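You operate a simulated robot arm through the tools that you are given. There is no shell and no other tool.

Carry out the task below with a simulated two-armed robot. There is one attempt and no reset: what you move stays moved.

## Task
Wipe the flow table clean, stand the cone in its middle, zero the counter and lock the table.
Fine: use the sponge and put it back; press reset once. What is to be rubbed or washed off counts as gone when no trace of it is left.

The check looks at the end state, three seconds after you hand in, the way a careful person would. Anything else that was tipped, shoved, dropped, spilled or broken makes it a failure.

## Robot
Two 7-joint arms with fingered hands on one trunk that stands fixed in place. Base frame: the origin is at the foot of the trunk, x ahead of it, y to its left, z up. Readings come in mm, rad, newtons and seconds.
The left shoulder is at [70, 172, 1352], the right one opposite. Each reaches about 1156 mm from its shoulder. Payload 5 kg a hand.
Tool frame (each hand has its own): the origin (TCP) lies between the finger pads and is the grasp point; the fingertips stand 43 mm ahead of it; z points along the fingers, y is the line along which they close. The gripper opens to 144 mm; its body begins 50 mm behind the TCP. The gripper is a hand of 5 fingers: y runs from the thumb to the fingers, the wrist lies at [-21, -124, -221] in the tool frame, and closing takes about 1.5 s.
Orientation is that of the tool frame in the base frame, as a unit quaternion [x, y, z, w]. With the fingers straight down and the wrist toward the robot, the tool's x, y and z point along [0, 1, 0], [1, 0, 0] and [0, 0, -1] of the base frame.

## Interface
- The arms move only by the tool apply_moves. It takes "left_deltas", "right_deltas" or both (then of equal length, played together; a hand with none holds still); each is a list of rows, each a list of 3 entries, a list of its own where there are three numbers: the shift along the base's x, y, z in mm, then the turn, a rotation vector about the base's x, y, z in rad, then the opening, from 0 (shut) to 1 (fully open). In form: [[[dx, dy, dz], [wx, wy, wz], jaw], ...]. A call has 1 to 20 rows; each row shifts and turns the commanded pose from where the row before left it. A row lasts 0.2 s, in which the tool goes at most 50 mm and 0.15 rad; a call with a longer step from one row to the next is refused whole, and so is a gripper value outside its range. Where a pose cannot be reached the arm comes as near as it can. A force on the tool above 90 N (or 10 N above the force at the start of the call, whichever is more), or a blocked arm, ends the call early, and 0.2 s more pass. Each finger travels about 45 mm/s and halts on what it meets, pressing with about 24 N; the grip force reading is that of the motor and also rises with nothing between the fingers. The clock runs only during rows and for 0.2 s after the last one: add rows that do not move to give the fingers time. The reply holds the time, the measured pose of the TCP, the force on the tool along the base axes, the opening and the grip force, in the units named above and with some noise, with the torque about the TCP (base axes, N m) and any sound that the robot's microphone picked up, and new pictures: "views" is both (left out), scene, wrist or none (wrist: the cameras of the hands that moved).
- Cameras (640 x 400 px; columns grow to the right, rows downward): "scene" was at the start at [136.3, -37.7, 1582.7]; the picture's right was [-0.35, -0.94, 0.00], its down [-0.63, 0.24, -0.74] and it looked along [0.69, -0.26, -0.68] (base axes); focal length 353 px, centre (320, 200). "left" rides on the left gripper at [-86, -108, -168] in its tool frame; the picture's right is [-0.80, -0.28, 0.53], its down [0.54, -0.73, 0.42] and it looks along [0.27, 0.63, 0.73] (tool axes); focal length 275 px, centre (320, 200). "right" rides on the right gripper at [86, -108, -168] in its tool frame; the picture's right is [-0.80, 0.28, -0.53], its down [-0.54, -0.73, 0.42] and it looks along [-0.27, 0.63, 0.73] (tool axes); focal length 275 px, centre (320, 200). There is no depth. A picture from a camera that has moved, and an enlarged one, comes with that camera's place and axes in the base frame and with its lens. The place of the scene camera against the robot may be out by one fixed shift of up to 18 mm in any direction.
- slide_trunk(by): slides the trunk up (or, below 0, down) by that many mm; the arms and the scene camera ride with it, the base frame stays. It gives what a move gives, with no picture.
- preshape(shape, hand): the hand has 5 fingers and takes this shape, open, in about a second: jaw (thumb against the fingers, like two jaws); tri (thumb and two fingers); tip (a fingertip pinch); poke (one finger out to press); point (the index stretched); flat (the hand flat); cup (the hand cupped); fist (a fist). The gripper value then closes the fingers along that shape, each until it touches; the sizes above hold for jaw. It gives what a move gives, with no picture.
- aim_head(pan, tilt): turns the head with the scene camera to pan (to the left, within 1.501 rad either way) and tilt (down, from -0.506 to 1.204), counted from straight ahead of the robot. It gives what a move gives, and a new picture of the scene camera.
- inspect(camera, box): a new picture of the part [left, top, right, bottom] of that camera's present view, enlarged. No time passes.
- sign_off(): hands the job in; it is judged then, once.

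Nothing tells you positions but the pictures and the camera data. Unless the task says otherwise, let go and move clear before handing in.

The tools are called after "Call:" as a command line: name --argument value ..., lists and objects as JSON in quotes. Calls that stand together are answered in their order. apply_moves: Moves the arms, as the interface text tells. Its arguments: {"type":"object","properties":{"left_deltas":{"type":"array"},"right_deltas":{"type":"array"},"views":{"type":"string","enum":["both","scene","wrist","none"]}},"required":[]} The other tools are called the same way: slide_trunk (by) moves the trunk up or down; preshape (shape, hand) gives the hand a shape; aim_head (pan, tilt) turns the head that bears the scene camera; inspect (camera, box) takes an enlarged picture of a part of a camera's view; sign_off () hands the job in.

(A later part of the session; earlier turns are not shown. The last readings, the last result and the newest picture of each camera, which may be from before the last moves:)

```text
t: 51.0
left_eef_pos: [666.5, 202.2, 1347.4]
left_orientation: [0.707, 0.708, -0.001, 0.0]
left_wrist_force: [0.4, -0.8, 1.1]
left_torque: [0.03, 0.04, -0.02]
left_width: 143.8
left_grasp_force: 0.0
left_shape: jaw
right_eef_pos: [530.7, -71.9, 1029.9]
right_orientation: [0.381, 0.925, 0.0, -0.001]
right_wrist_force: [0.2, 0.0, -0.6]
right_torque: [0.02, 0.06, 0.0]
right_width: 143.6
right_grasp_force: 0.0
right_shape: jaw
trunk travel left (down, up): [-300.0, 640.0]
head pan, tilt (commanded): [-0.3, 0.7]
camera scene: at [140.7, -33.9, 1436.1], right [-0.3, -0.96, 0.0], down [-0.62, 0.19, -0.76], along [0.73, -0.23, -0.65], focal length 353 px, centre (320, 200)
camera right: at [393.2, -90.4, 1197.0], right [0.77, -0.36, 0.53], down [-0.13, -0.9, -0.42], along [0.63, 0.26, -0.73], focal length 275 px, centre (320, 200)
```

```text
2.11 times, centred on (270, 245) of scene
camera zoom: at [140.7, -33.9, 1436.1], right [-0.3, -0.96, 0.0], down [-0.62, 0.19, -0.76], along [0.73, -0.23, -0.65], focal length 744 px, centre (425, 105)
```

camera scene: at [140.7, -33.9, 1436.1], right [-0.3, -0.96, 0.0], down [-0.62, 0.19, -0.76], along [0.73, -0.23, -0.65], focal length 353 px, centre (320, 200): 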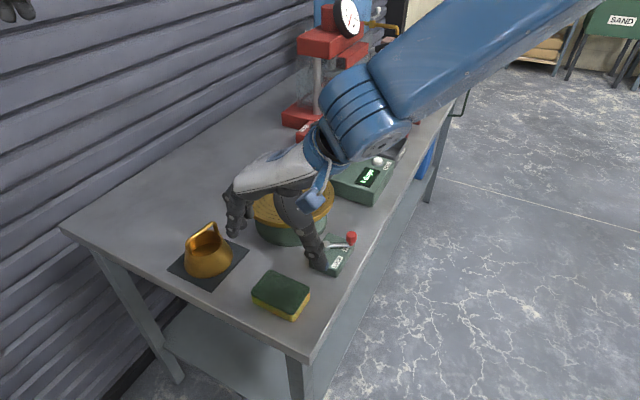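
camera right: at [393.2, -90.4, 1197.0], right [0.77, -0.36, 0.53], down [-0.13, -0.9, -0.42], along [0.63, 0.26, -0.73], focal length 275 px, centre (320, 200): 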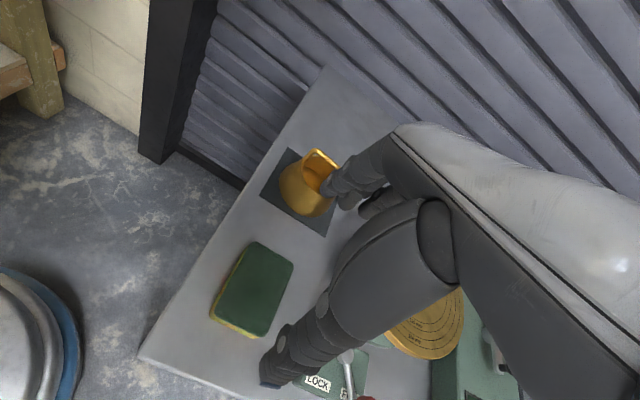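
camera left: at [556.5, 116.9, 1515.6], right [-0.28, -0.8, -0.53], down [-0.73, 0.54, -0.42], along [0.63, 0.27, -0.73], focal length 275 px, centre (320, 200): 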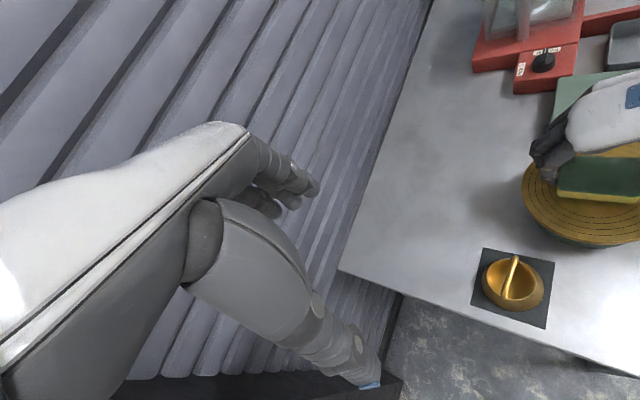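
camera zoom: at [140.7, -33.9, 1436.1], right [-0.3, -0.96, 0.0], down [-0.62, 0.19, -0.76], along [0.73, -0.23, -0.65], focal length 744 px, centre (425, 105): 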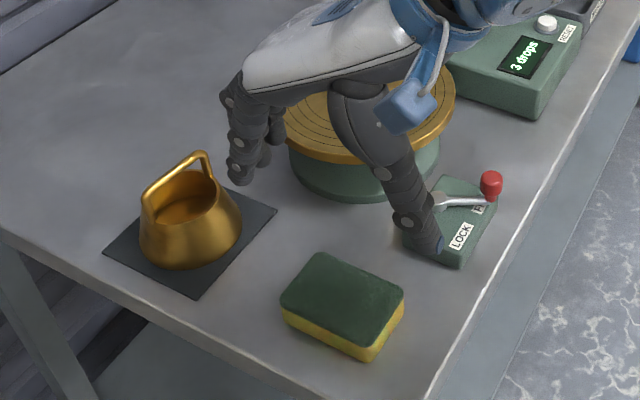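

The sponge is back in place. Now the cone: I'll move the right hand above its handle and look at the handle's angle up close.

Call:
apply_moves --right_deltas '[[[20, 15, 15], [0, 0, 0], 1], [[30, 25, 15], [0, 0, 0], 1], [[30, 28, 0], [0, 0, 0], 1], [[30, 28, 0], [0, 0, 0], 1], [[29, 28, 0], [0, 0, 0], 1], [[0, 0, 0], [0, 0, 0], 1]]' --views "both"

Call:
inspect --camera "right" --box '[180, 150, 380, 350]'

Call:
inspect --camera "left" --box '[440, 180, 600, 340]'

Call:
inspect --camera "scene" --box '[160, 160, 300, 300]'

```text
t: 52.4
left_eef_pos: [666.4, 204.1, 1349.3]
left_orientation: [0.707, 0.707, 0.0, 0.0]
left_wrist_force: [-0.1, 0.2, -0.6]
left_torque: [-0.02, -0.08, 0.0]
left_width: 143.6
left_grasp_force: 0.0
left_shape: jaw
right_eef_pos: [654.5, 28.0, 1065.6]
right_orientation: [0.382, 0.924, 0.001, 0.0]
right_wrist_force: [-0.5, -0.4, 0.6]
right_torque: [-0.02, 0.01, -0.01]
right_width: 143.6
right_grasp_force: 0.0
right_shape: jaw
right hand out of reach, approached as far as the arm can: row 5
trunk travel left (down, up): [-300.0, 640.0]
head pan, tilt (commanded): [-0.3, 0.7]
camera scene: at [138.3, -33.1, 1436.4], right [-0.3, -0.96, 0.0], down [-0.61, 0.19, -0.77], along [0.73, -0.23, -0.64], focal length 353 px, centre (320, 200)
camera right: at [516.1, 10.6, 1232.6], right [0.76, -0.36, 0.53], down [-0.13, -0.9, -0.42], along [0.63, 0.26, -0.73], focal length 275 px, centre (320, 200)
```

scene: 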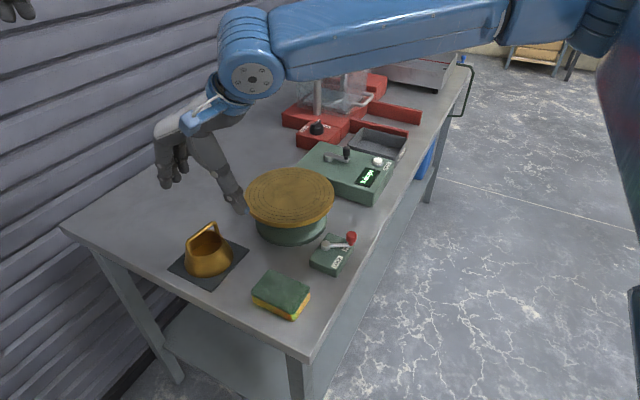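
right: 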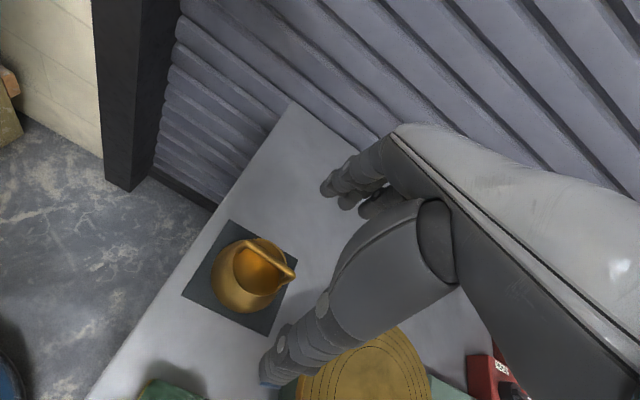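

```text
2.00 times, centred on (280, 250) of right
camera zoom: at [516.1, 10.6, 1232.6], right [0.76, -0.36, 0.53], down [-0.13, -0.9, -0.42], along [0.63, 0.26, -0.73], focal length 551 px, centre (400, 100)
```

zoom: 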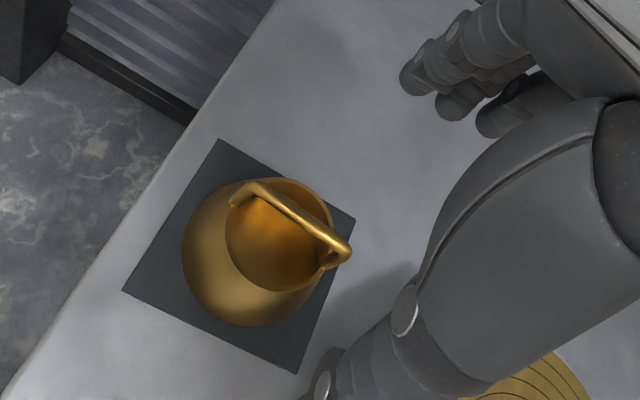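

```text
2.50 times, centred on (520, 260) of left
camera zoom: at [555.6, 117.1, 1515.9], right [-0.28, -0.8, -0.53], down [-0.73, 0.54, -0.42], along [0.63, 0.27, -0.73], focal length 688 px, centre (-180, 50)
```

zoom: 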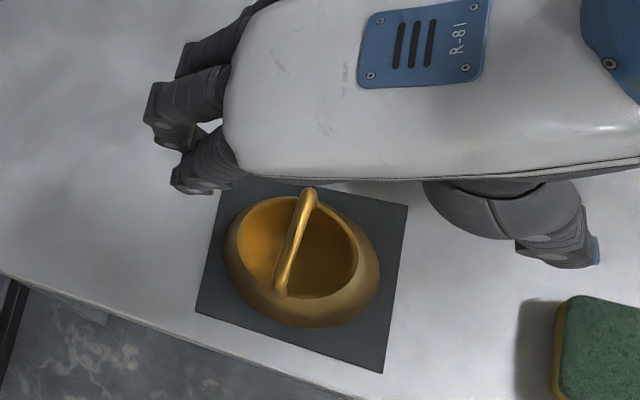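

```text
2.86 times, centred on (230, 230) of scene
camera zoom: at [138.3, -33.1, 1436.4], right [-0.3, -0.96, 0.0], down [-0.61, 0.19, -0.77], along [0.73, -0.23, -0.64], focal length 1009 px, centre (577, 114)
```

zoom: 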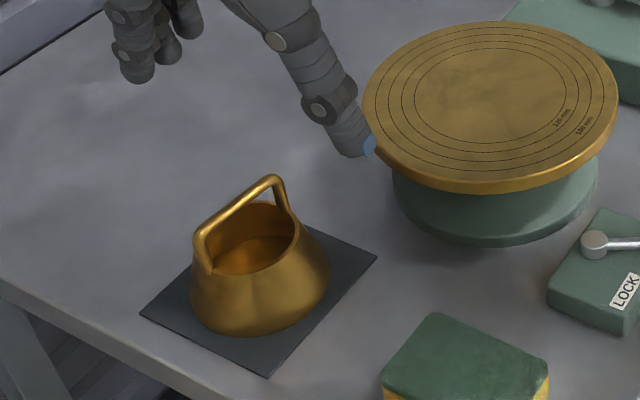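

At this height the arm stops about 25 mm short of the handle. I'll check whether it can get there lower down, staying above the handle.

Call:
apply_moves --right_deltas '[[[0, 0, -25], [0, 0, 0], 1], [[0, 0, -25], [0, 0, 0], 1], [[7, 12, -15], [0, 0, 0], 1], [[7, 12, 0], [0, 0, 0], 1], [[0, 0, 0], [0, 0, 0], 1]]' --views "none"

```text
t: 53.6
left_eef_pos: [665.2, 203.6, 1347.7]
left_orientation: [0.706, 0.708, 0.0, -0.001]
left_wrist_force: [-0.2, -0.8, 0.0]
left_torque: [-0.01, 0.02, 0.0]
left_width: 143.4
left_grasp_force: 0.0
left_shape: jaw
right_eef_pos: [653.9, 15.0, 1011.4]
right_orientation: [0.381, 0.924, 0.001, 0.0]
right_wrist_force: [-0.1, -0.3, 0.3]
right_torque: [0.01, 0.03, 0.0]
right_width: 143.8
right_grasp_force: 0.1
right_shape: jaw
right hand out of reach, approached as far as the arm can: row 1, 2, 3, 4
trunk travel left (down, up): [-300.0, 640.0]
head pan, tilt (commanded): [-0.3, 0.7]
```

Lower down is worse, so the shoulder needs to be lower relative to the hand. I'll raise the hand, then drop the trunk by 250 mm.

Call:
apply_moves --right_deltas '[[[0, 0, 40], [0, 0, 0], 1], [[0, 0, 40], [0, 0, 0], 1], [[0, 0, 40], [0, 0, 0], 1], [[0, 0, 45], [0, 0, 0], 1], [[0, 0, 45], [0, 0, 0], 1], [[0, 0, 45], [0, 0, 0], 1], [[0, 0, 0], [0, 0, 0], 1]]' --views "none"

```text
t: 55.2
left_eef_pos: [665.9, 202.8, 1348.5]
left_orientation: [0.706, 0.708, 0.0, 0.0]
left_wrist_force: [1.5, -0.2, 0.9]
left_torque: [0.0, -0.04, 0.01]
left_width: 143.8
left_grasp_force: 0.0
left_shape: jaw
right_eef_pos: [657.4, 14.0, 1266.3]
right_orientation: [0.382, 0.924, 0.001, -0.001]
right_wrist_force: [0.2, -0.5, -0.5]
right_torque: [0.01, 0.02, -0.03]
right_width: 143.8
right_grasp_force: 0.0
right_shape: jaw
trunk travel left (down, up): [-300.0, 640.0]
head pan, tilt (commanded): [-0.3, 0.7]
```

Call:
apply_moves --left_deltas '[[[-25, 30, 0], [0, 0, 0], 1], [[-25, 30, 0], [0, 0, 0], 1], [[-25, 30, 0], [0, 0, 0], 1], [[-25, 30, 0], [0, 0, 0], 1], [[0, 0, 0], [0, 0, 0], 1]]' --views "none"

Call:
slide_trunk --by -240

Call:
apply_moves --right_deltas '[[[3, 9, 0], [0, 0, 0], 1], [[3, 10, 0], [0, 0, 0], 1], [[3, 10, 0], [0, 0, 0], 1], [[3, 9, 0], [0, 0, 0], 1], [[0, 0, 0], [0, 0, 0], 1]]' --views "both"

```text
t: 56.4
left_eef_pos: [566.5, 324.8, 1349.1]
left_orientation: [0.706, 0.708, 0.0, -0.001]
left_wrist_force: [-0.4, -0.4, 0.3]
left_torque: [0.06, 0.03, 0.04]
left_width: 143.7
left_grasp_force: 0.1
left_shape: jaw
right_eef_pos: [658.3, 13.4, 1264.8]
right_orientation: [0.382, 0.924, 0.001, -0.002]
right_wrist_force: [-0.1, 0.5, 0.6]
right_torque: [0.02, 0.04, -0.04]
right_width: 144.0
right_grasp_force: 0.1
right_shape: jaw
trunk travel left (down, up): [-300.0, 640.0]
head pan, tilt (commanded): [-0.3, 0.7]
```

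```text
t: 58.9
left_eef_pos: [565.7, 325.3, 1109.8]
left_orientation: [0.706, 0.708, 0.0, 0.0]
left_wrist_force: [0.8, 0.6, 0.2]
left_torque: [-0.01, -0.04, 0.01]
left_width: 143.6
left_grasp_force: 0.0
left_shape: jaw
right_eef_pos: [656.2, 14.9, 1026.6]
right_orientation: [0.382, 0.924, 0.0, -0.001]
right_wrist_force: [-0.5, 0.2, 0.1]
right_torque: [0.0, 0.02, -0.03]
right_width: 143.8
right_grasp_force: 0.0
right_shape: jaw
trunk travel left (down, up): [-60.0, 880.0]
head pan, tilt (commanded): [-0.3, 0.7]
```

```text
t: 60.1
left_eef_pos: [565.4, 325.9, 1108.1]
left_orientation: [0.706, 0.708, -0.001, 0.0]
left_wrist_force: [0.1, -1.0, 1.0]
left_torque: [-0.01, -0.03, -0.03]
left_width: 144.1
left_grasp_force: 0.0
left_shape: jaw
right_eef_pos: [655.7, 15.2, 1027.3]
right_orientation: [0.382, 0.924, 0.0, -0.001]
right_wrist_force: [-0.7, 0.9, -0.7]
right_torque: [-0.01, -0.01, 0.01]
right_width: 143.9
right_grasp_force: 0.1
right_shape: jaw
right hand out of reach, approached as far as the arm can: row 1, 2, 3, 4
trunk travel left (down, up): [-60.0, 880.0]
head pan, tilt (commanded): [-0.3, 0.7]
camera scene: at [139.4, -33.2, 1196.2], right [-0.3, -0.96, 0.0], down [-0.62, 0.19, -0.76], along [0.73, -0.23, -0.64], focal length 353 px, centre (320, 200)
camera right: at [520.0, -2.6, 1193.2], right [0.77, -0.36, 0.53], down [-0.13, -0.9, -0.42], along [0.63, 0.26, -0.73], focal length 275 px, centre (320, 200)
```

scene: 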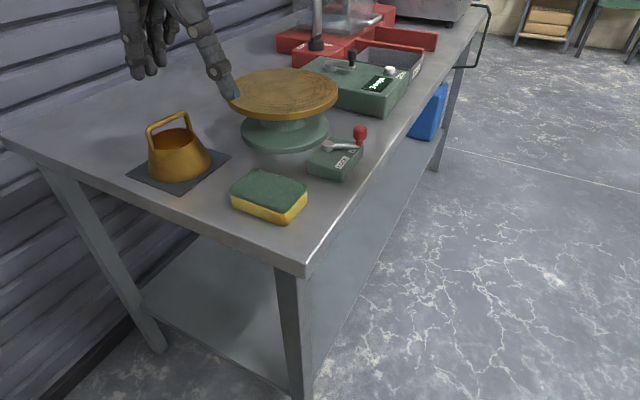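
right: 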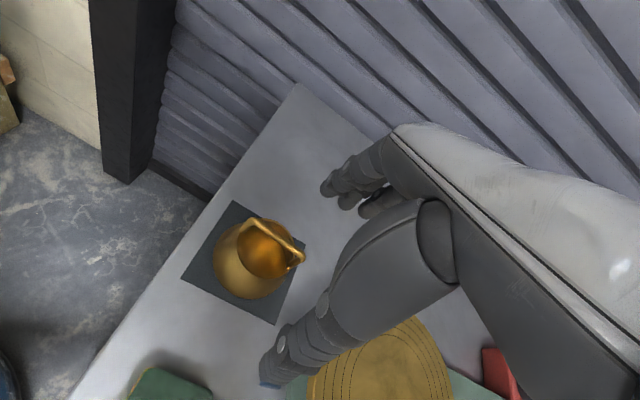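

The limit is how far the hand can turn relative to the forearm, so turning the hand another ~17° toward the forearm should free it. The cone is round, so its handle can simply align with the fingers as they close. I'll set a mid trunk height and try that.

Call:
slide_trunk --by 140

Call:
apply_moves --right_deltas '[[[0, 0, -20], [0, 0, 0.1], 1], [[0, 0, -30], [0, 0, 0.1], 1], [[3, 10, -40], [0, 0, 0.1], 1], [[5, 13, -40], [0, 0, 0], 1], [[5, 14, -30], [0, 0, 0], 1], [[0, 0, 0], [0, 0, 0], 1]]' --views "both"

```text
t: 61.8
left_eef_pos: [566.2, 326.4, 1248.6]
left_orientation: [0.706, 0.708, -0.001, 0.0]
left_wrist_force: [0.4, 0.2, 0.4]
left_torque: [0.01, 0.03, 0.01]
left_width: 144.0
left_grasp_force: 0.1
left_shape: jaw
right_eef_pos: [656.8, 14.5, 1164.8]
right_orientation: [0.382, 0.924, 0.001, -0.001]
right_wrist_force: [0.2, 0.6, 1.0]
right_torque: [0.02, 0.01, -0.01]
right_width: 143.6
right_grasp_force: 0.0
right_shape: jaw
trunk travel left (down, up): [-200.0, 740.0]
head pan, tilt (commanded): [-0.3, 0.7]
```

```text
t: 63.2
left_eef_pos: [566.2, 325.5, 1249.7]
left_orientation: [0.706, 0.708, -0.001, -0.001]
left_wrist_force: [-0.3, -0.2, -0.3]
left_torque: [0.01, 0.01, 0.01]
left_width: 143.8
left_grasp_force: 0.0
left_shape: jaw
right_eef_pos: [663.8, 34.6, 1029.1]
right_orientation: [0.24, 0.971, 0.001, 0.0]
right_wrist_force: [0.7, -0.7, -0.6]
right_torque: [0.01, 0.0, -0.02]
right_width: 143.9
right_grasp_force: 0.1
right_shape: jaw
right hand out of reach, approached as far as the arm can: row 4, 5
trunk travel left (down, up): [-200.0, 740.0]
head pan, tilt (commanded): [-0.3, 0.7]
camera scene: at [140.1, -33.1, 1336.1], right [-0.3, -0.96, 0.0], down [-0.62, 0.19, -0.76], along [0.73, -0.23, -0.64], focal length 353 px, centre (320, 200)
camera right: at [537.2, -22.2, 1195.2], right [0.84, -0.12, 0.53], down [0.14, -0.89, -0.43], along [0.53, 0.43, -0.73], focal length 275 px, centre (320, 200)
```

scene: 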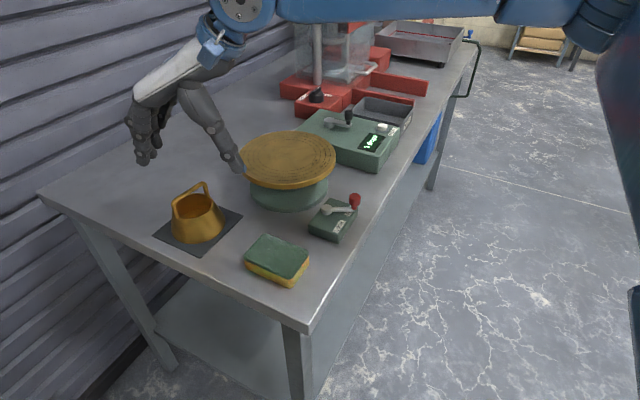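
right: 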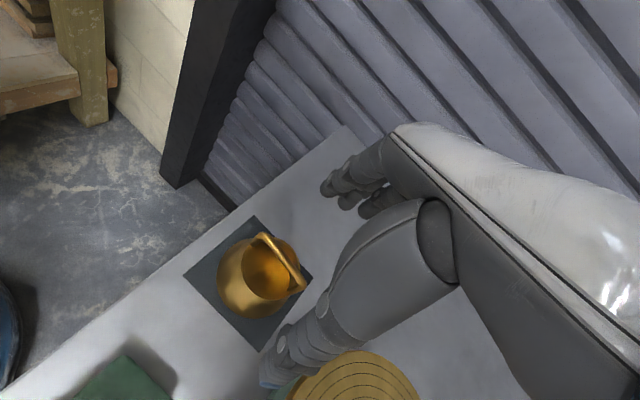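

Still about 15 mm short, so it's really the wrist's azimuth that limits. With the hand turned to about 90° the wrist sits further right, and I can grip the round cone body by its sides instead of the handle. Testing that reach above the cone.

Call:
apply_moves --right_deltas '[[[0, 0, 0], [0, 0, 0.12], 1], [[0, 0, 0], [0, 0, 0.12], 1], [[0, 0, 0], [0, 0, 0.12], 1], [[0, 0, 0], [0, 0, 0.12], 1], [[3, 9, -5], [0, 0, 0], 1], [[3, 9.5, -5], [0, 0, 0], 1], [[0, 0, 0], [0, 0, 0], 1]]' --views "both"

```text
t: 64.8
left_eef_pos: [566.0, 325.1, 1249.0]
left_orientation: [0.707, 0.707, 0.0, 0.0]
left_wrist_force: [-0.1, -0.5, 0.0]
left_torque: [0.03, 0.04, 0.01]
left_width: 143.7
left_grasp_force: 0.0
left_shape: jaw
right_eef_pos: [648.0, 16.0, 1021.2]
right_orientation: [0.002, 1.0, 0.001, 0.0]
right_wrist_force: [-0.5, 0.0, 0.1]
right_torque: [-0.01, -0.01, -0.01]
right_width: 143.8
right_grasp_force: 0.0
right_shape: jaw
right hand out of reach, approached as far as the arm can: row 2, 3, 4, 5, 6
trunk travel left (down, up): [-200.0, 740.0]
head pan, tilt (commanded): [-0.3, 0.7]
camera scene: at [139.5, -33.2, 1336.2], right [-0.3, -0.96, 0.0], down [-0.62, 0.19, -0.76], along [0.73, -0.23, -0.64], focal length 353 px, centre (320, 200)
camera right: at [561.7, -93.1, 1187.1], right [0.8, 0.28, 0.53], down [0.54, -0.73, -0.43], along [0.27, 0.63, -0.73], focal length 275 px, centre (320, 200)
```

scene: 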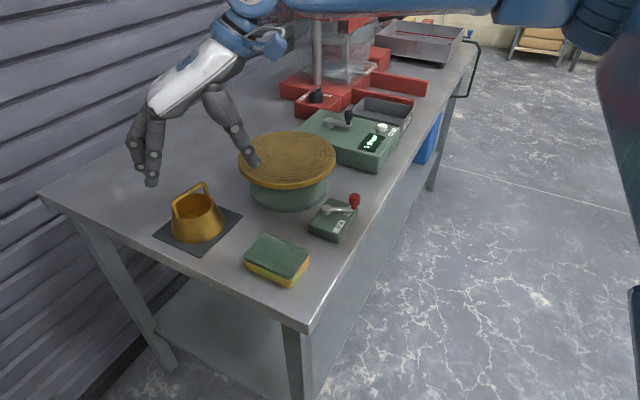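
right: 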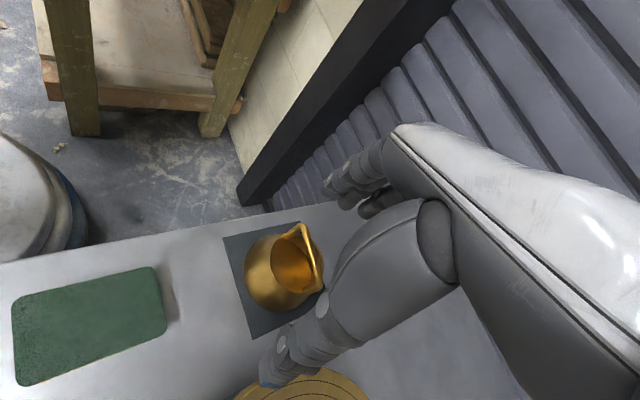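

At 90° the reach is shorter still. The arm seems limited by wrist flexion, so tilting the hand forward a few degrees should gain reach. First I'll measure the cone's rim and handle heights accurately.

Call:
inspect --camera "scene" --box '[140, 170, 260, 260]'

Call:
inspect --camera "right" --box '[210, 200, 340, 350]'

Call:
inspect --camera "left" --box '[480, 150, 640, 310]'

```text
4.44 times, centred on (200, 215) of scene
camera zoom: at [139.5, -33.2, 1336.2], right [-0.3, -0.96, 0.0], down [-0.62, 0.19, -0.76], along [0.73, -0.23, -0.64], focal length 1570 px, centre (853, 133)
```

zoom: 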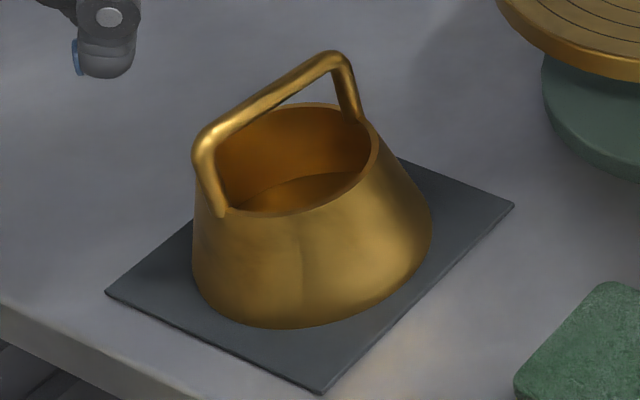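

```text
2.67 times, centred on (275, 275) of right
camera zoom: at [561.7, -93.1, 1187.1], right [0.8, 0.28, 0.53], down [0.54, -0.73, -0.43], along [0.27, 0.63, -0.73], focal length 734 px, centre (440, 0)
```

zoom: 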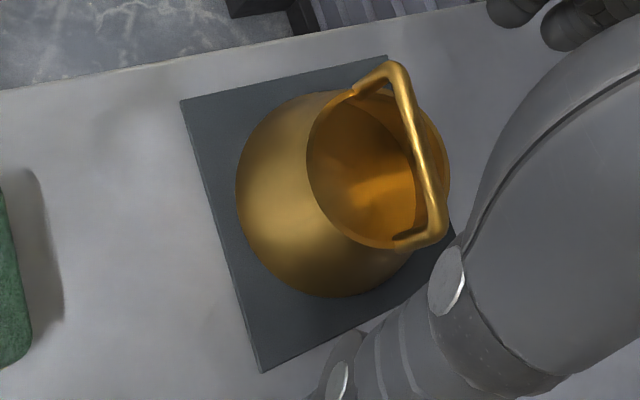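

```text
2.50 times, centred on (560, 230) of left
camera zoom: at [456.8, 238.9, 1416.7], right [-0.28, -0.8, -0.53], down [-0.73, 0.54, -0.42], along [0.63, 0.27, -0.73], focal length 688 px, centre (-280, 125)
```

zoom: 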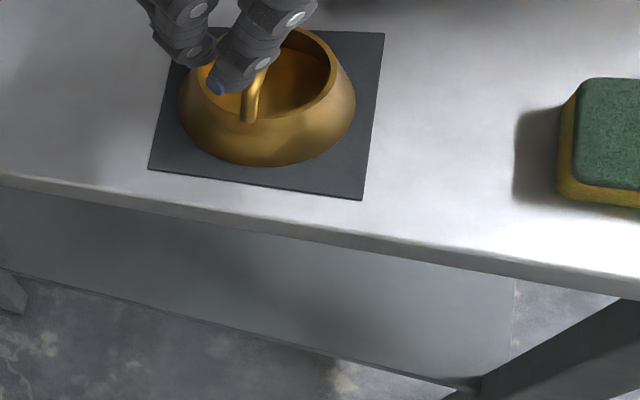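

The handle bar is about 28 mm above the cone rim, which leaves room for a slightly tilted pinch. I'll turn the hand back to 45°, tilt it about 10° forward, and go above the handle again.

Call:
apply_moves --right_deltas '[[[0, -3, 10], [0, 0, -0.131], 1], [[0, -3, 10], [0, 0, -0.131], 1], [[0, 0, 0], [0, 0, -0.131], 1], [[0, 0, 0], [0, 0, -0.131], 1], [[0, 0, 0], [0, 0, -0.131], 1], [[0, 0, 0], [0, 0, -0.132], 1], [[0, 0, 0], [0.062, -0.062, 0], 1], [[0, 0, 0], [0.062, -0.062, 0], 1], [[6, 12, 0], [0, 0, 0], 1], [[6, 12, 0], [0, 0, 0], 1], [[6, 12, 0], [0, 0, 0], 1], [[0, 0, 0], [0, 0, 0], 1]]' --views "both"

```text
t: 67.4
left_eef_pos: [565.2, 325.8, 1248.9]
left_orientation: [0.706, 0.708, -0.001, 0.0]
left_wrist_force: [-0.3, 0.0, -0.3]
left_torque: [-0.01, -0.02, 0.02]
left_width: 143.8
left_grasp_force: 0.0
left_shape: jaw
right_eef_pos: [666.2, 45.5, 1038.4]
right_orientation: [0.383, 0.919, 0.082, 0.032]
right_wrist_force: [-0.4, 0.7, 0.8]
right_torque: [-0.02, 0.02, 0.01]
right_width: 143.7
right_grasp_force: 0.1
right_shape: jaw
trunk travel left (down, up): [-200.0, 740.0]
head pan, tilt (commanded): [-0.3, 0.7]
camera scene: at [138.9, -33.3, 1336.3], right [-0.3, -0.96, 0.0], down [-0.62, 0.19, -0.77], along [0.73, -0.23, -0.64], focal length 353 px, centre (320, 200)
camera right: at [509.7, 10.3, 1185.0], right [0.69, -0.44, 0.57], down [-0.07, -0.84, -0.54], along [0.72, 0.33, -0.61], focal length 275 px, centre (320, 200)
```

scene: 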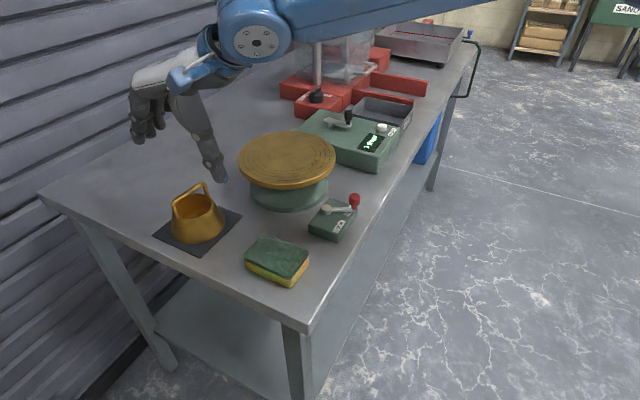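
right: 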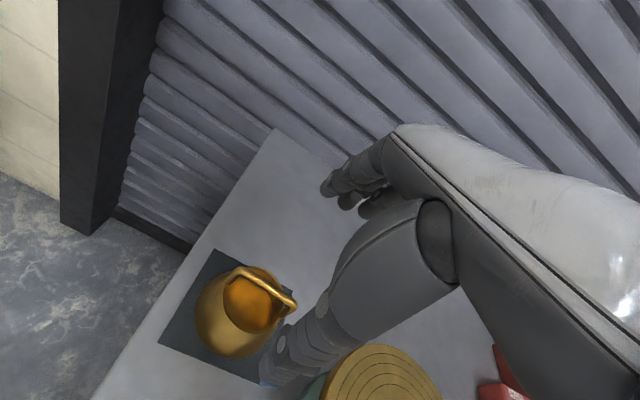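

That works: the hand is above the handle with no reach warning. I'll come down partway and check alignment.

Call:
apply_moves --right_deltas '[[[0, 1, -18], [0, 0, 0], 1], [[0, 1, -18], [0, 0, 0], 1], [[0, 1, -17], [0, 0, 0], 1], [[0, 0, 0], [0, 0, 0], 1]]' --views "both"

Call:
inspect --camera "scene" --box '[120, 100, 280, 260]'

Call:
inspect --camera "right" --box '[200, 180, 400, 400]'

Call:
inspect --camera "left" --box '[480, 130, 640, 290]'

```text
t: 68.4
left_eef_pos: [565.1, 326.0, 1249.6]
left_orientation: [0.707, 0.708, 0.001, -0.001]
left_wrist_force: [-0.6, -0.4, -0.1]
left_torque: [-0.02, 0.02, -0.02]
left_width: 143.7
left_grasp_force: 0.1
left_shape: jaw
right_eef_pos: [665.2, 48.8, 987.5]
right_orientation: [0.384, 0.919, 0.082, 0.033]
right_wrist_force: [-0.1, -0.2, 0.3]
right_torque: [0.01, -0.01, 0.01]
right_width: 143.8
right_grasp_force: 0.0
right_shape: jaw
trunk travel left (down, up): [-200.0, 740.0]
head pan, tilt (commanded): [-0.3, 0.7]
camera scene: at [139.0, -33.1, 1336.3], right [-0.3, -0.96, 0.0], down [-0.62, 0.19, -0.77], along [0.73, -0.23, -0.64], focal length 353 px, centre (320, 200)
camera right: at [509.3, 12.8, 1132.9], right [0.69, -0.44, 0.57], down [-0.07, -0.84, -0.54], along [0.72, 0.34, -0.61], focal length 275 px, centre (320, 200)
```

scene: 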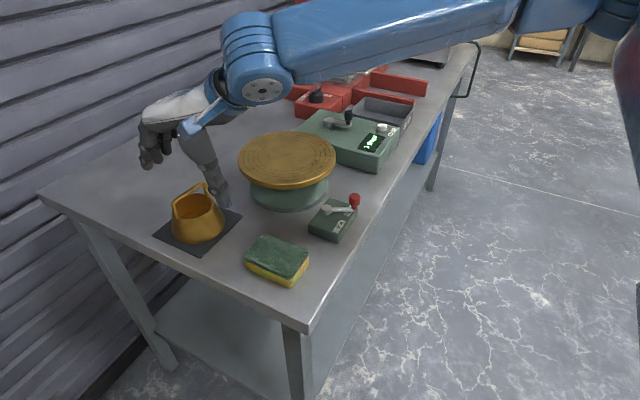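
right: 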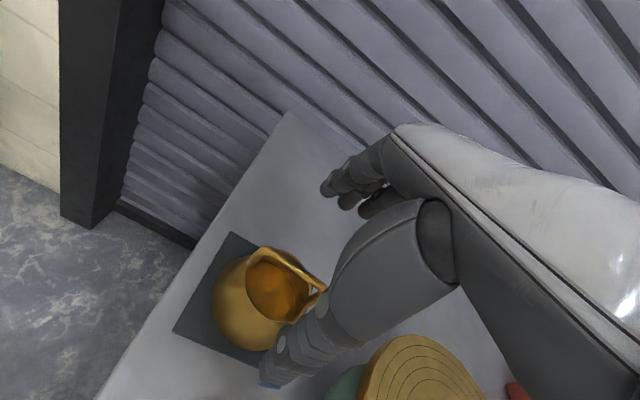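

```text
2.50 times, centred on (200, 180) of scene
camera zoom: at [139.0, -33.1, 1336.3], right [-0.3, -0.96, 0.0], down [-0.62, 0.19, -0.77], along [0.73, -0.23, -0.64], focal length 883 px, centre (620, 250)
```

zoom: 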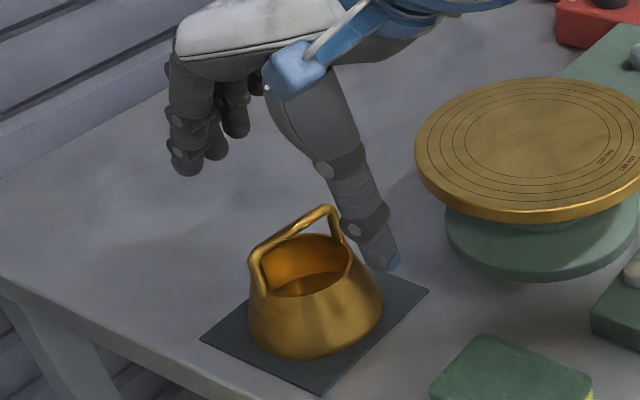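

```text
1.82 times, centred on (300, 290) of right
camera zoom: at [509.3, 12.8, 1132.9], right [0.69, -0.44, 0.57], down [-0.07, -0.84, -0.54], along [0.72, 0.34, -0.61], focal length 500 px, centre (356, 36)
```

zoom: 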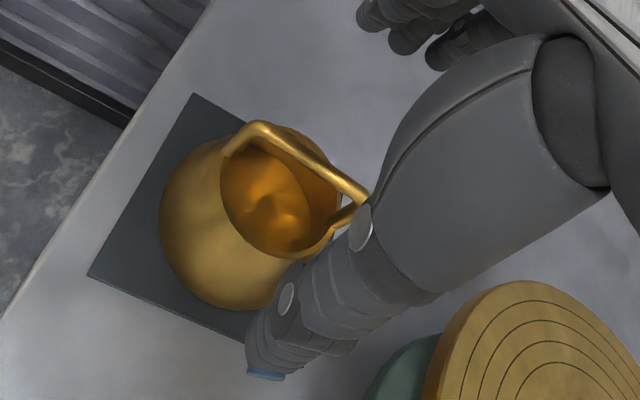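

```text
2.50 times, centred on (560, 210) of left
camera zoom: at [456.3, 239.0, 1416.9], right [-0.28, -0.8, -0.53], down [-0.73, 0.54, -0.42], along [0.63, 0.27, -0.73], focal length 688 px, centre (-280, 175)
```

zoom: 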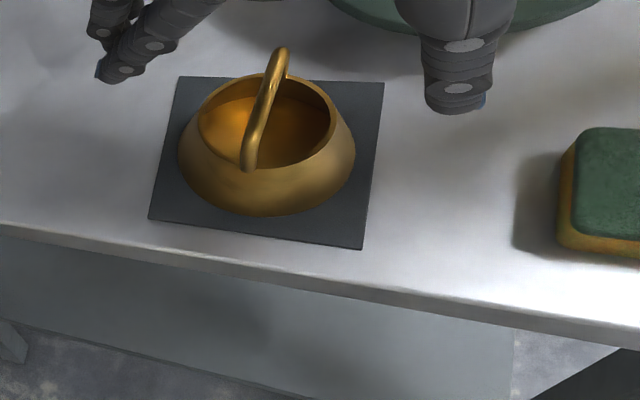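

Alignment looks right: the bar projects just where I computed it. Descending to pinch height.

Call:
apply_moves --right_deltas '[[[0, 0, -12], [0, 0, 0], 1], [[0.5, 0, -12], [0, 0, 0], 1], [[0, 0, -8], [0, 0, 0], 1], [[0, 0, 0], [0, 0, 0], 1]]' --views "none"

Call:
inspect --camera "scene" --box '[120, 120, 260, 260]'

Call:
inspect --camera "right" --box '[200, 180, 400, 400]'

Call:
inspect --camera "left" --box '[480, 130, 640, 290]'

```text
t: 69.4
left_eef_pos: [565.8, 326.1, 1249.6]
left_orientation: [0.707, 0.707, 0.0, 0.0]
left_wrist_force: [0.0, 0.4, 0.6]
left_torque: [0.0, -0.02, 0.01]
left_width: 143.7
left_grasp_force: 0.1
left_shape: jaw
right_eef_pos: [665.9, 48.3, 953.5]
right_orientation: [0.384, 0.919, 0.081, 0.033]
right_wrist_force: [0.3, 0.1, 0.6]
right_torque: [-0.02, 0.01, 0.05]
right_width: 143.7
right_grasp_force: 0.0
right_shape: jaw
trunk travel left (down, up): [-200.0, 740.0]
head pan, tilt (commanded): [-0.3, 0.7]
```

```text
2.86 times, centred on (190, 190) of scene
camera zoom: at [139.2, -33.1, 1336.3], right [-0.3, -0.96, 0.0], down [-0.62, 0.19, -0.76], along [0.73, -0.23, -0.64], focal length 1009 px, centre (691, 229)
```

zoom: 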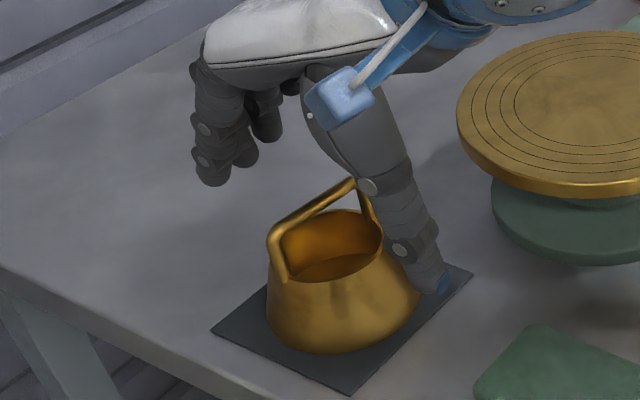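

```text
1.82 times, centred on (300, 290) of right
camera zoom: at [509.5, 12.5, 1099.5], right [0.69, -0.44, 0.57], down [-0.07, -0.84, -0.54], along [0.72, 0.34, -0.61], focal length 500 px, centre (356, 36)
```

zoom: 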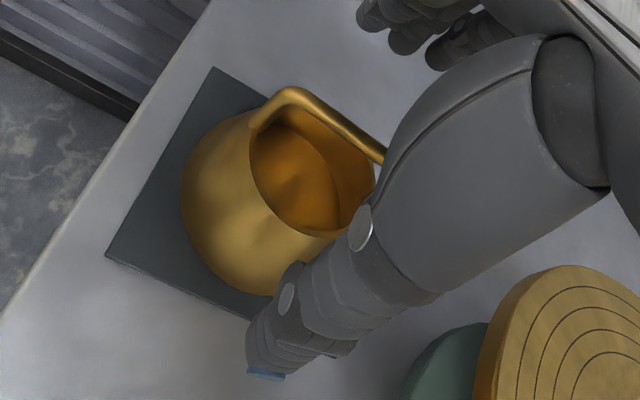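

```text
2.50 times, centred on (560, 210) of left
camera zoom: at [456.5, 239.0, 1416.8], right [-0.28, -0.8, -0.53], down [-0.73, 0.54, -0.42], along [0.63, 0.27, -0.73], focal length 688 px, centre (-280, 175)
```

zoom: 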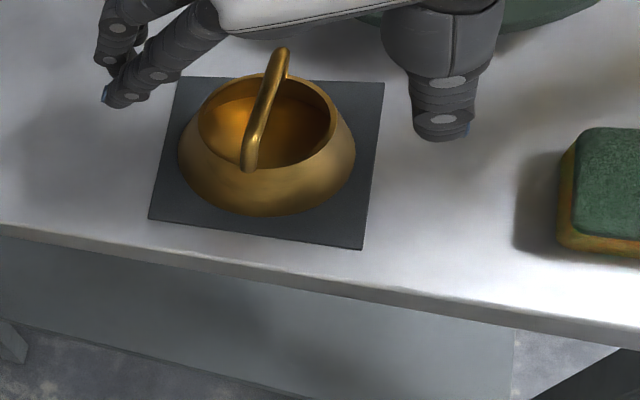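

Positions are good. I'll close partway and check that the thumb clears the rim.

Call:
apply_moves --right_deltas '[[[0, 0, 0], [0, 0, 0], 0.8], [[0, 0, 0], [0, 0, 0], 0.65], [[0, 0, 0], [0, 0, 0], 0.5], [[0, 0, 0], [0, 0, 0], 0.4], [[0, 0, 0], [0, 0, 0], 0.4]]' --views "none"

Call:
inspect --camera "scene" --box '[120, 120, 260, 260]'

Call:
inspect --camera "right" --box '[200, 180, 400, 400]'

Call:
inspect --camera "left" --box '[480, 130, 640, 290]'

```text
t: 70.6
left_eef_pos: [565.5, 325.2, 1249.8]
left_orientation: [0.707, 0.707, 0.0, 0.0]
left_wrist_force: [-0.4, -0.2, 0.4]
left_torque: [-0.01, -0.04, -0.02]
left_width: 143.9
left_grasp_force: 0.1
left_shape: jaw
right_eef_pos: [665.7, 48.9, 954.0]
right_orientation: [0.383, 0.919, 0.082, 0.032]
right_wrist_force: [-0.6, -0.2, -0.5]
right_torque: [0.02, -0.01, 0.01]
right_width: 57.9
right_grasp_force: 0.0
right_shape: jaw
trunk travel left (down, up): [-200.0, 740.0]
head pan, tilt (commanded): [-0.3, 0.7]
```

```text
2.86 times, centred on (190, 190) of scene
camera zoom: at [139.5, -33.2, 1336.2], right [-0.3, -0.96, 0.0], down [-0.62, 0.19, -0.76], along [0.73, -0.23, -0.64], focal length 1009 px, centre (691, 229)
```

zoom: 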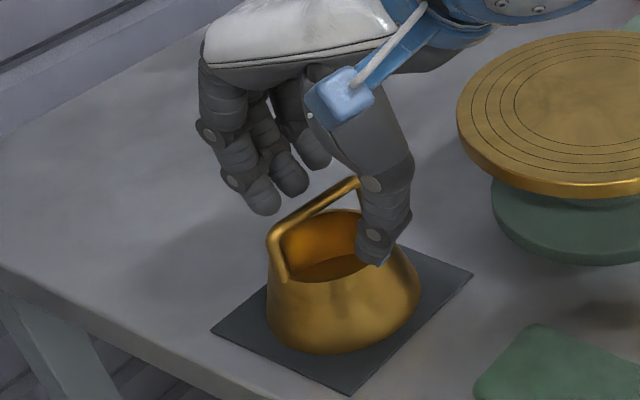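

```text
1.82 times, centred on (300, 290) of right
camera zoom: at [509.8, 12.5, 1099.5], right [0.69, -0.44, 0.57], down [-0.07, -0.84, -0.54], along [0.72, 0.34, -0.61], focal length 500 px, centre (356, 36)
```

zoom: 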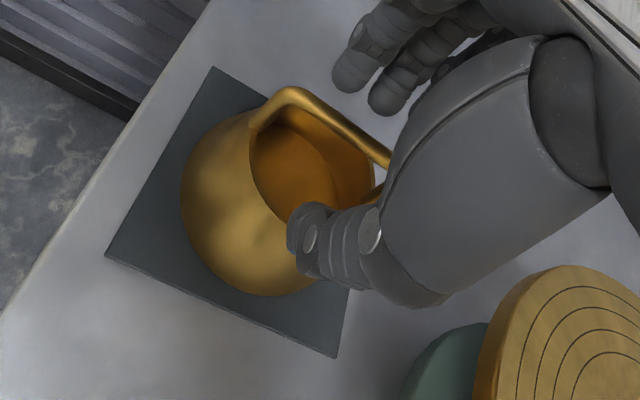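

```text
2.50 times, centred on (560, 210) of left
camera zoom: at [456.8, 239.0, 1416.7], right [-0.28, -0.8, -0.53], down [-0.73, 0.54, -0.42], along [0.63, 0.27, -0.73], focal length 688 px, centre (-280, 175)
```

zoom: 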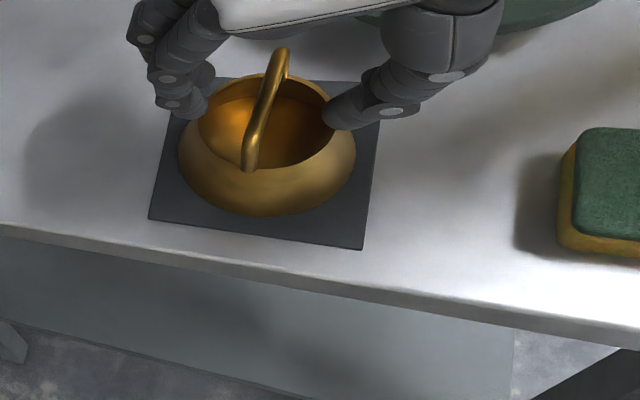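

No contact yet and the thumb clears the rim. Closing fully on the bar.

Call:
apply_moves --right_deltas '[[[0, 0, 0], [0, 0, 0], 0.25], [[0, 0, 0], [0, 0, 0], 0.1], [[0, 0, 0], [0, 0, 0], 0], [[0, 0, 0], [0, 0, 0], 0], [[0, 0, 0], [0, 0, 0], 0], [[0, 0, 0], [0, 0, 0], 0]]' --views "none"

Call:
inspect --camera "scene" --box '[120, 120, 260, 260]'

Call:
inspect --camera "right" --box '[200, 180, 400, 400]'

Call:
inspect --camera "left" --box '[480, 130, 640, 290]'

```text
t: 72.0
left_eef_pos: [566.5, 325.4, 1249.4]
left_orientation: [0.706, 0.708, 0.0, -0.001]
left_wrist_force: [0.4, 0.8, 0.0]
left_torque: [0.03, -0.03, 0.01]
left_width: 143.8
left_grasp_force: 0.0
left_shape: jaw
right_eef_pos: [665.7, 49.2, 952.5]
right_orientation: [0.384, 0.919, 0.081, 0.033]
right_wrist_force: [0.5, -0.9, -0.4]
right_torque: [0.03, -0.03, 0.03]
right_width: 5.8
right_grasp_force: 24.0
right_shape: jaw
trunk travel left (down, up): [-200.0, 740.0]
head pan, tilt (commanded): [-0.3, 0.7]
```

```text
2.86 times, centred on (190, 190) of scene
camera zoom: at [139.7, -33.3, 1336.1], right [-0.3, -0.96, 0.0], down [-0.62, 0.19, -0.76], along [0.73, -0.23, -0.64], focal length 1009 px, centre (691, 229)
```

zoom: 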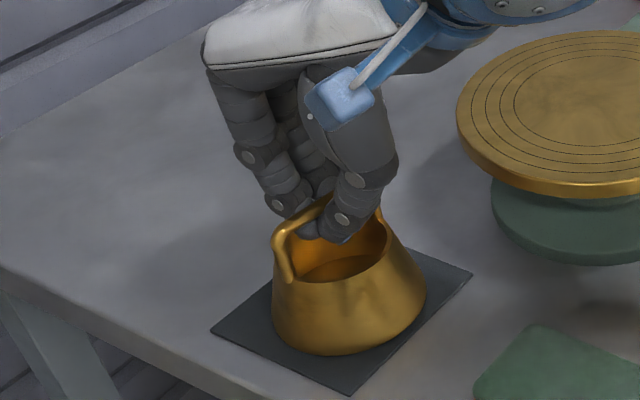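

```text
1.82 times, centred on (300, 290) of right
camera zoom: at [509.8, 12.4, 1098.9], right [0.69, -0.44, 0.57], down [-0.08, -0.84, -0.54], along [0.72, 0.33, -0.61], focal length 500 px, centre (356, 36)
```

zoom: 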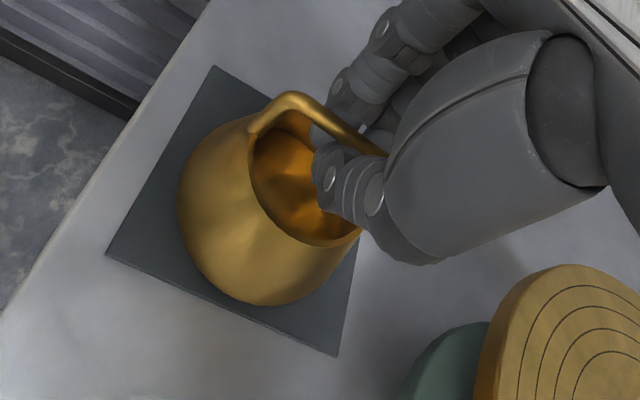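

```text
2.50 times, centred on (560, 210) of left
camera zoom: at [457.0, 238.8, 1416.6], right [-0.28, -0.8, -0.53], down [-0.73, 0.54, -0.42], along [0.63, 0.27, -0.73], focal length 688 px, centre (-280, 175)
```

zoom: 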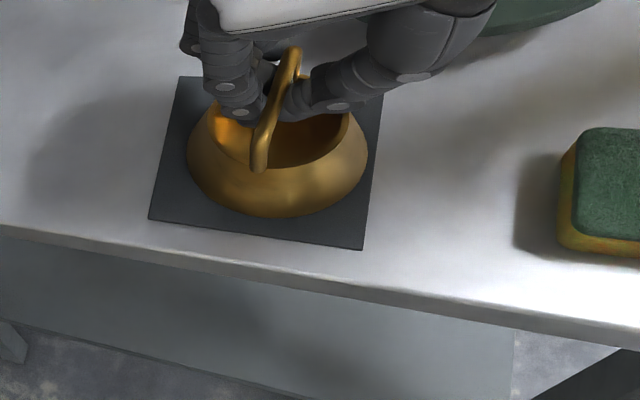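

The bar is pinched with 24 N and the cone slid only a few mm to centre itself. Test lift of a few cm.

Call:
apply_moves --right_deltas '[[[0, 0, 6], [0, 0, 0], 0], [[0, 0, 12], [0, 0, 0], 0], [[0, 0, 15], [0, 0, 0], 0], [[0, 0, 0], [0, 0, 0], 0]]' --views "none"

Call:
inspect --camera "scene" --box '[120, 100, 260, 260]'

Call:
inspect --camera "left" --box '[480, 130, 640, 290]'

```text
t: 73.0
left_eef_pos: [566.1, 325.2, 1248.8]
left_orientation: [0.707, 0.708, -0.001, -0.001]
left_wrist_force: [-0.8, 0.3, 0.6]
left_torque: [-0.02, -0.02, 0.0]
left_width: 143.9
left_grasp_force: 0.0
left_shape: jaw
right_eef_pos: [666.1, 48.0, 987.5]
right_orientation: [0.383, 0.919, 0.081, 0.032]
right_wrist_force: [0.0, 0.2, -2.7]
right_torque: [-0.01, 0.02, 0.02]
right_width: 6.0
right_grasp_force: 23.8
right_shape: jaw
trunk travel left (down, up): [-200.0, 740.0]
head pan, tilt (commanded): [-0.3, 0.7]
```

```text
2.50 times, centred on (190, 180) of scene
camera zoom: at [140.0, -33.3, 1336.1], right [-0.3, -0.96, 0.0], down [-0.62, 0.19, -0.76], along [0.73, -0.23, -0.64], focal length 883 px, centre (645, 250)
```

zoom: 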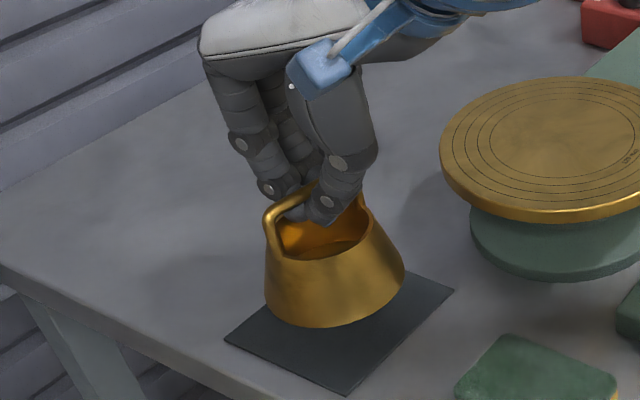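

```text
2.50 times, centred on (560, 210) of left
camera zoom: at [457.4, 238.9, 1416.5], right [-0.28, -0.8, -0.53], down [-0.73, 0.54, -0.42], along [0.63, 0.27, -0.73], focal length 688 px, centre (-280, 175)
```

zoom: 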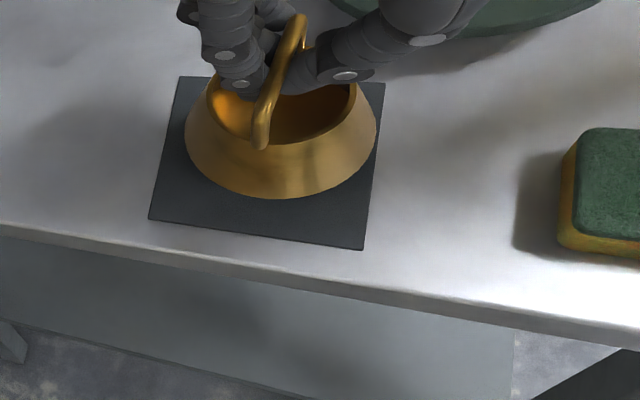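

The cone lifts cleanly and hangs level at about 2.7 N. I'll raise it above disc height and carry it over the disc.

Call:
apply_moves --right_deltas '[[[0, 0, 30], [0, 0, 0], 0], [[0, 0, 35], [0, 0, 0], 0], [[0, -5, 15], [0, 0, 0], 0], [[11, -31, 0], [0, 0, 0], 0], [[12, -32, 0], [0, 0, 0], 0], [[12, -32, 0], [0, 0, 0], 0], [[12, -32, 0], [0, 0, 0], 0], [[12, -32, 0], [0, 0, 0], 0], [[10, -26, 0], [0, 0, 0], 0], [[0, 0, 0], [0, 0, 0], 0], [[0, 0, 0], [0, 0, 0], 0]]' --views "both"

Call:
inspect --camera "scene" --box '[220, 60, 360, 220]'

Call:
inspect --camera "right" --box '[120, 150, 420, 400]'

Call:
inspect --camera "left" --box '[480, 0, 640, 200]'

```text
t: 75.4
left_eef_pos: [565.7, 325.7, 1249.4]
left_orientation: [0.707, 0.708, -0.001, 0.0]
left_wrist_force: [-0.1, 0.0, -0.3]
left_torque: [0.03, -0.01, 0.01]
left_width: 143.7
left_grasp_force: 0.0
left_shape: jaw
right_eef_pos: [734.7, -141.6, 1067.3]
right_orientation: [0.384, 0.919, 0.081, 0.032]
right_wrist_force: [-0.7, 0.1, -3.4]
right_torque: [-0.02, 0.02, -0.02]
right_width: 5.6
right_grasp_force: 23.9
right_shape: jaw
trunk travel left (down, up): [-200.0, 740.0]
head pan, tilt (commanded): [-0.3, 0.7]
camera scene: at [139.8, -33.6, 1336.2], right [-0.3, -0.96, 0.0], down [-0.62, 0.19, -0.76], along [0.73, -0.23, -0.64], focal length 353 px, centre (320, 200)
camera right: at [578.4, -177.1, 1212.1], right [0.69, -0.44, 0.57], down [-0.07, -0.84, -0.54], along [0.72, 0.34, -0.61], focal length 275 px, centre (320, 200)
```

scene: 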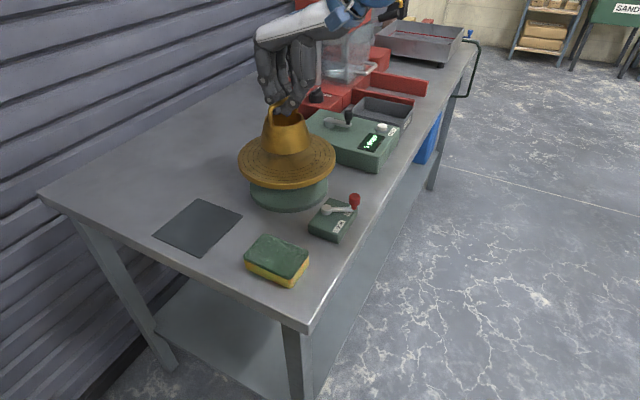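
right: 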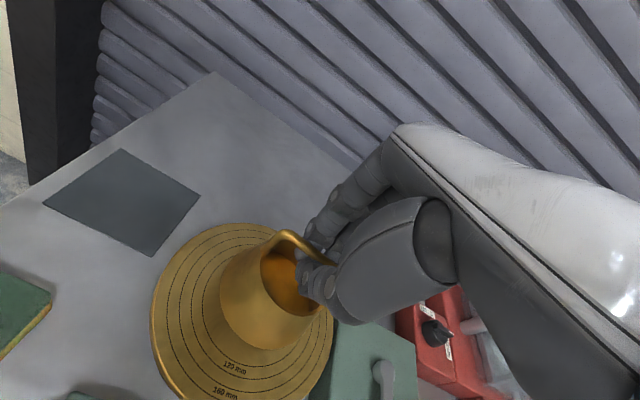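

```text
2.50 times, centred on (290, 140) of scene
camera zoom: at [139.8, -33.6, 1336.2], right [-0.3, -0.96, 0.0], down [-0.62, 0.19, -0.76], along [0.73, -0.23, -0.64], focal length 883 px, centre (395, 350)
```

zoom: 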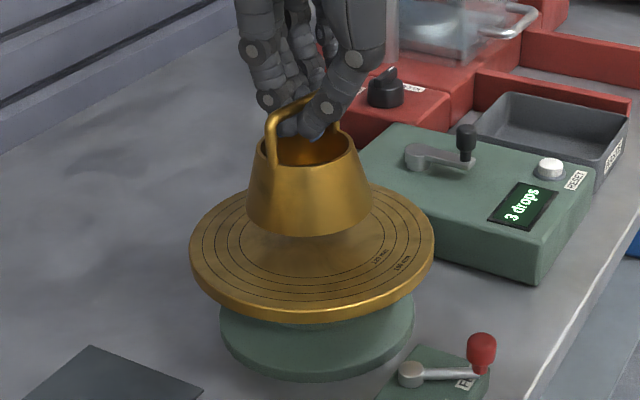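

```text
1.60 times, centred on (270, 275) of right
camera zoom: at [578.4, -177.1, 1212.1], right [0.69, -0.44, 0.57], down [-0.07, -0.84, -0.54], along [0.72, 0.34, -0.61], focal length 440 px, centre (400, 80)
```

zoom: 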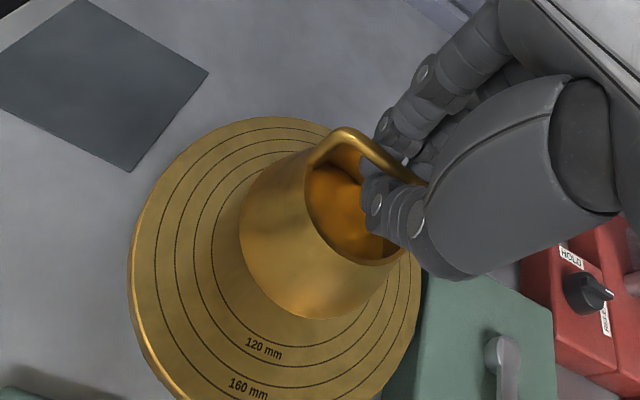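

```text
2.00 times, centred on (560, 100) of left
camera zoom: at [457.1, 238.6, 1416.7], right [-0.28, -0.8, -0.53], down [-0.73, 0.54, -0.42], along [0.63, 0.27, -0.73], focal length 551 px, centre (-160, 400)
```

zoom: 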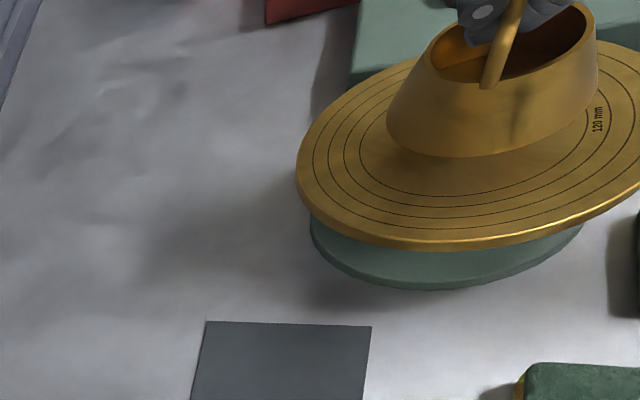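

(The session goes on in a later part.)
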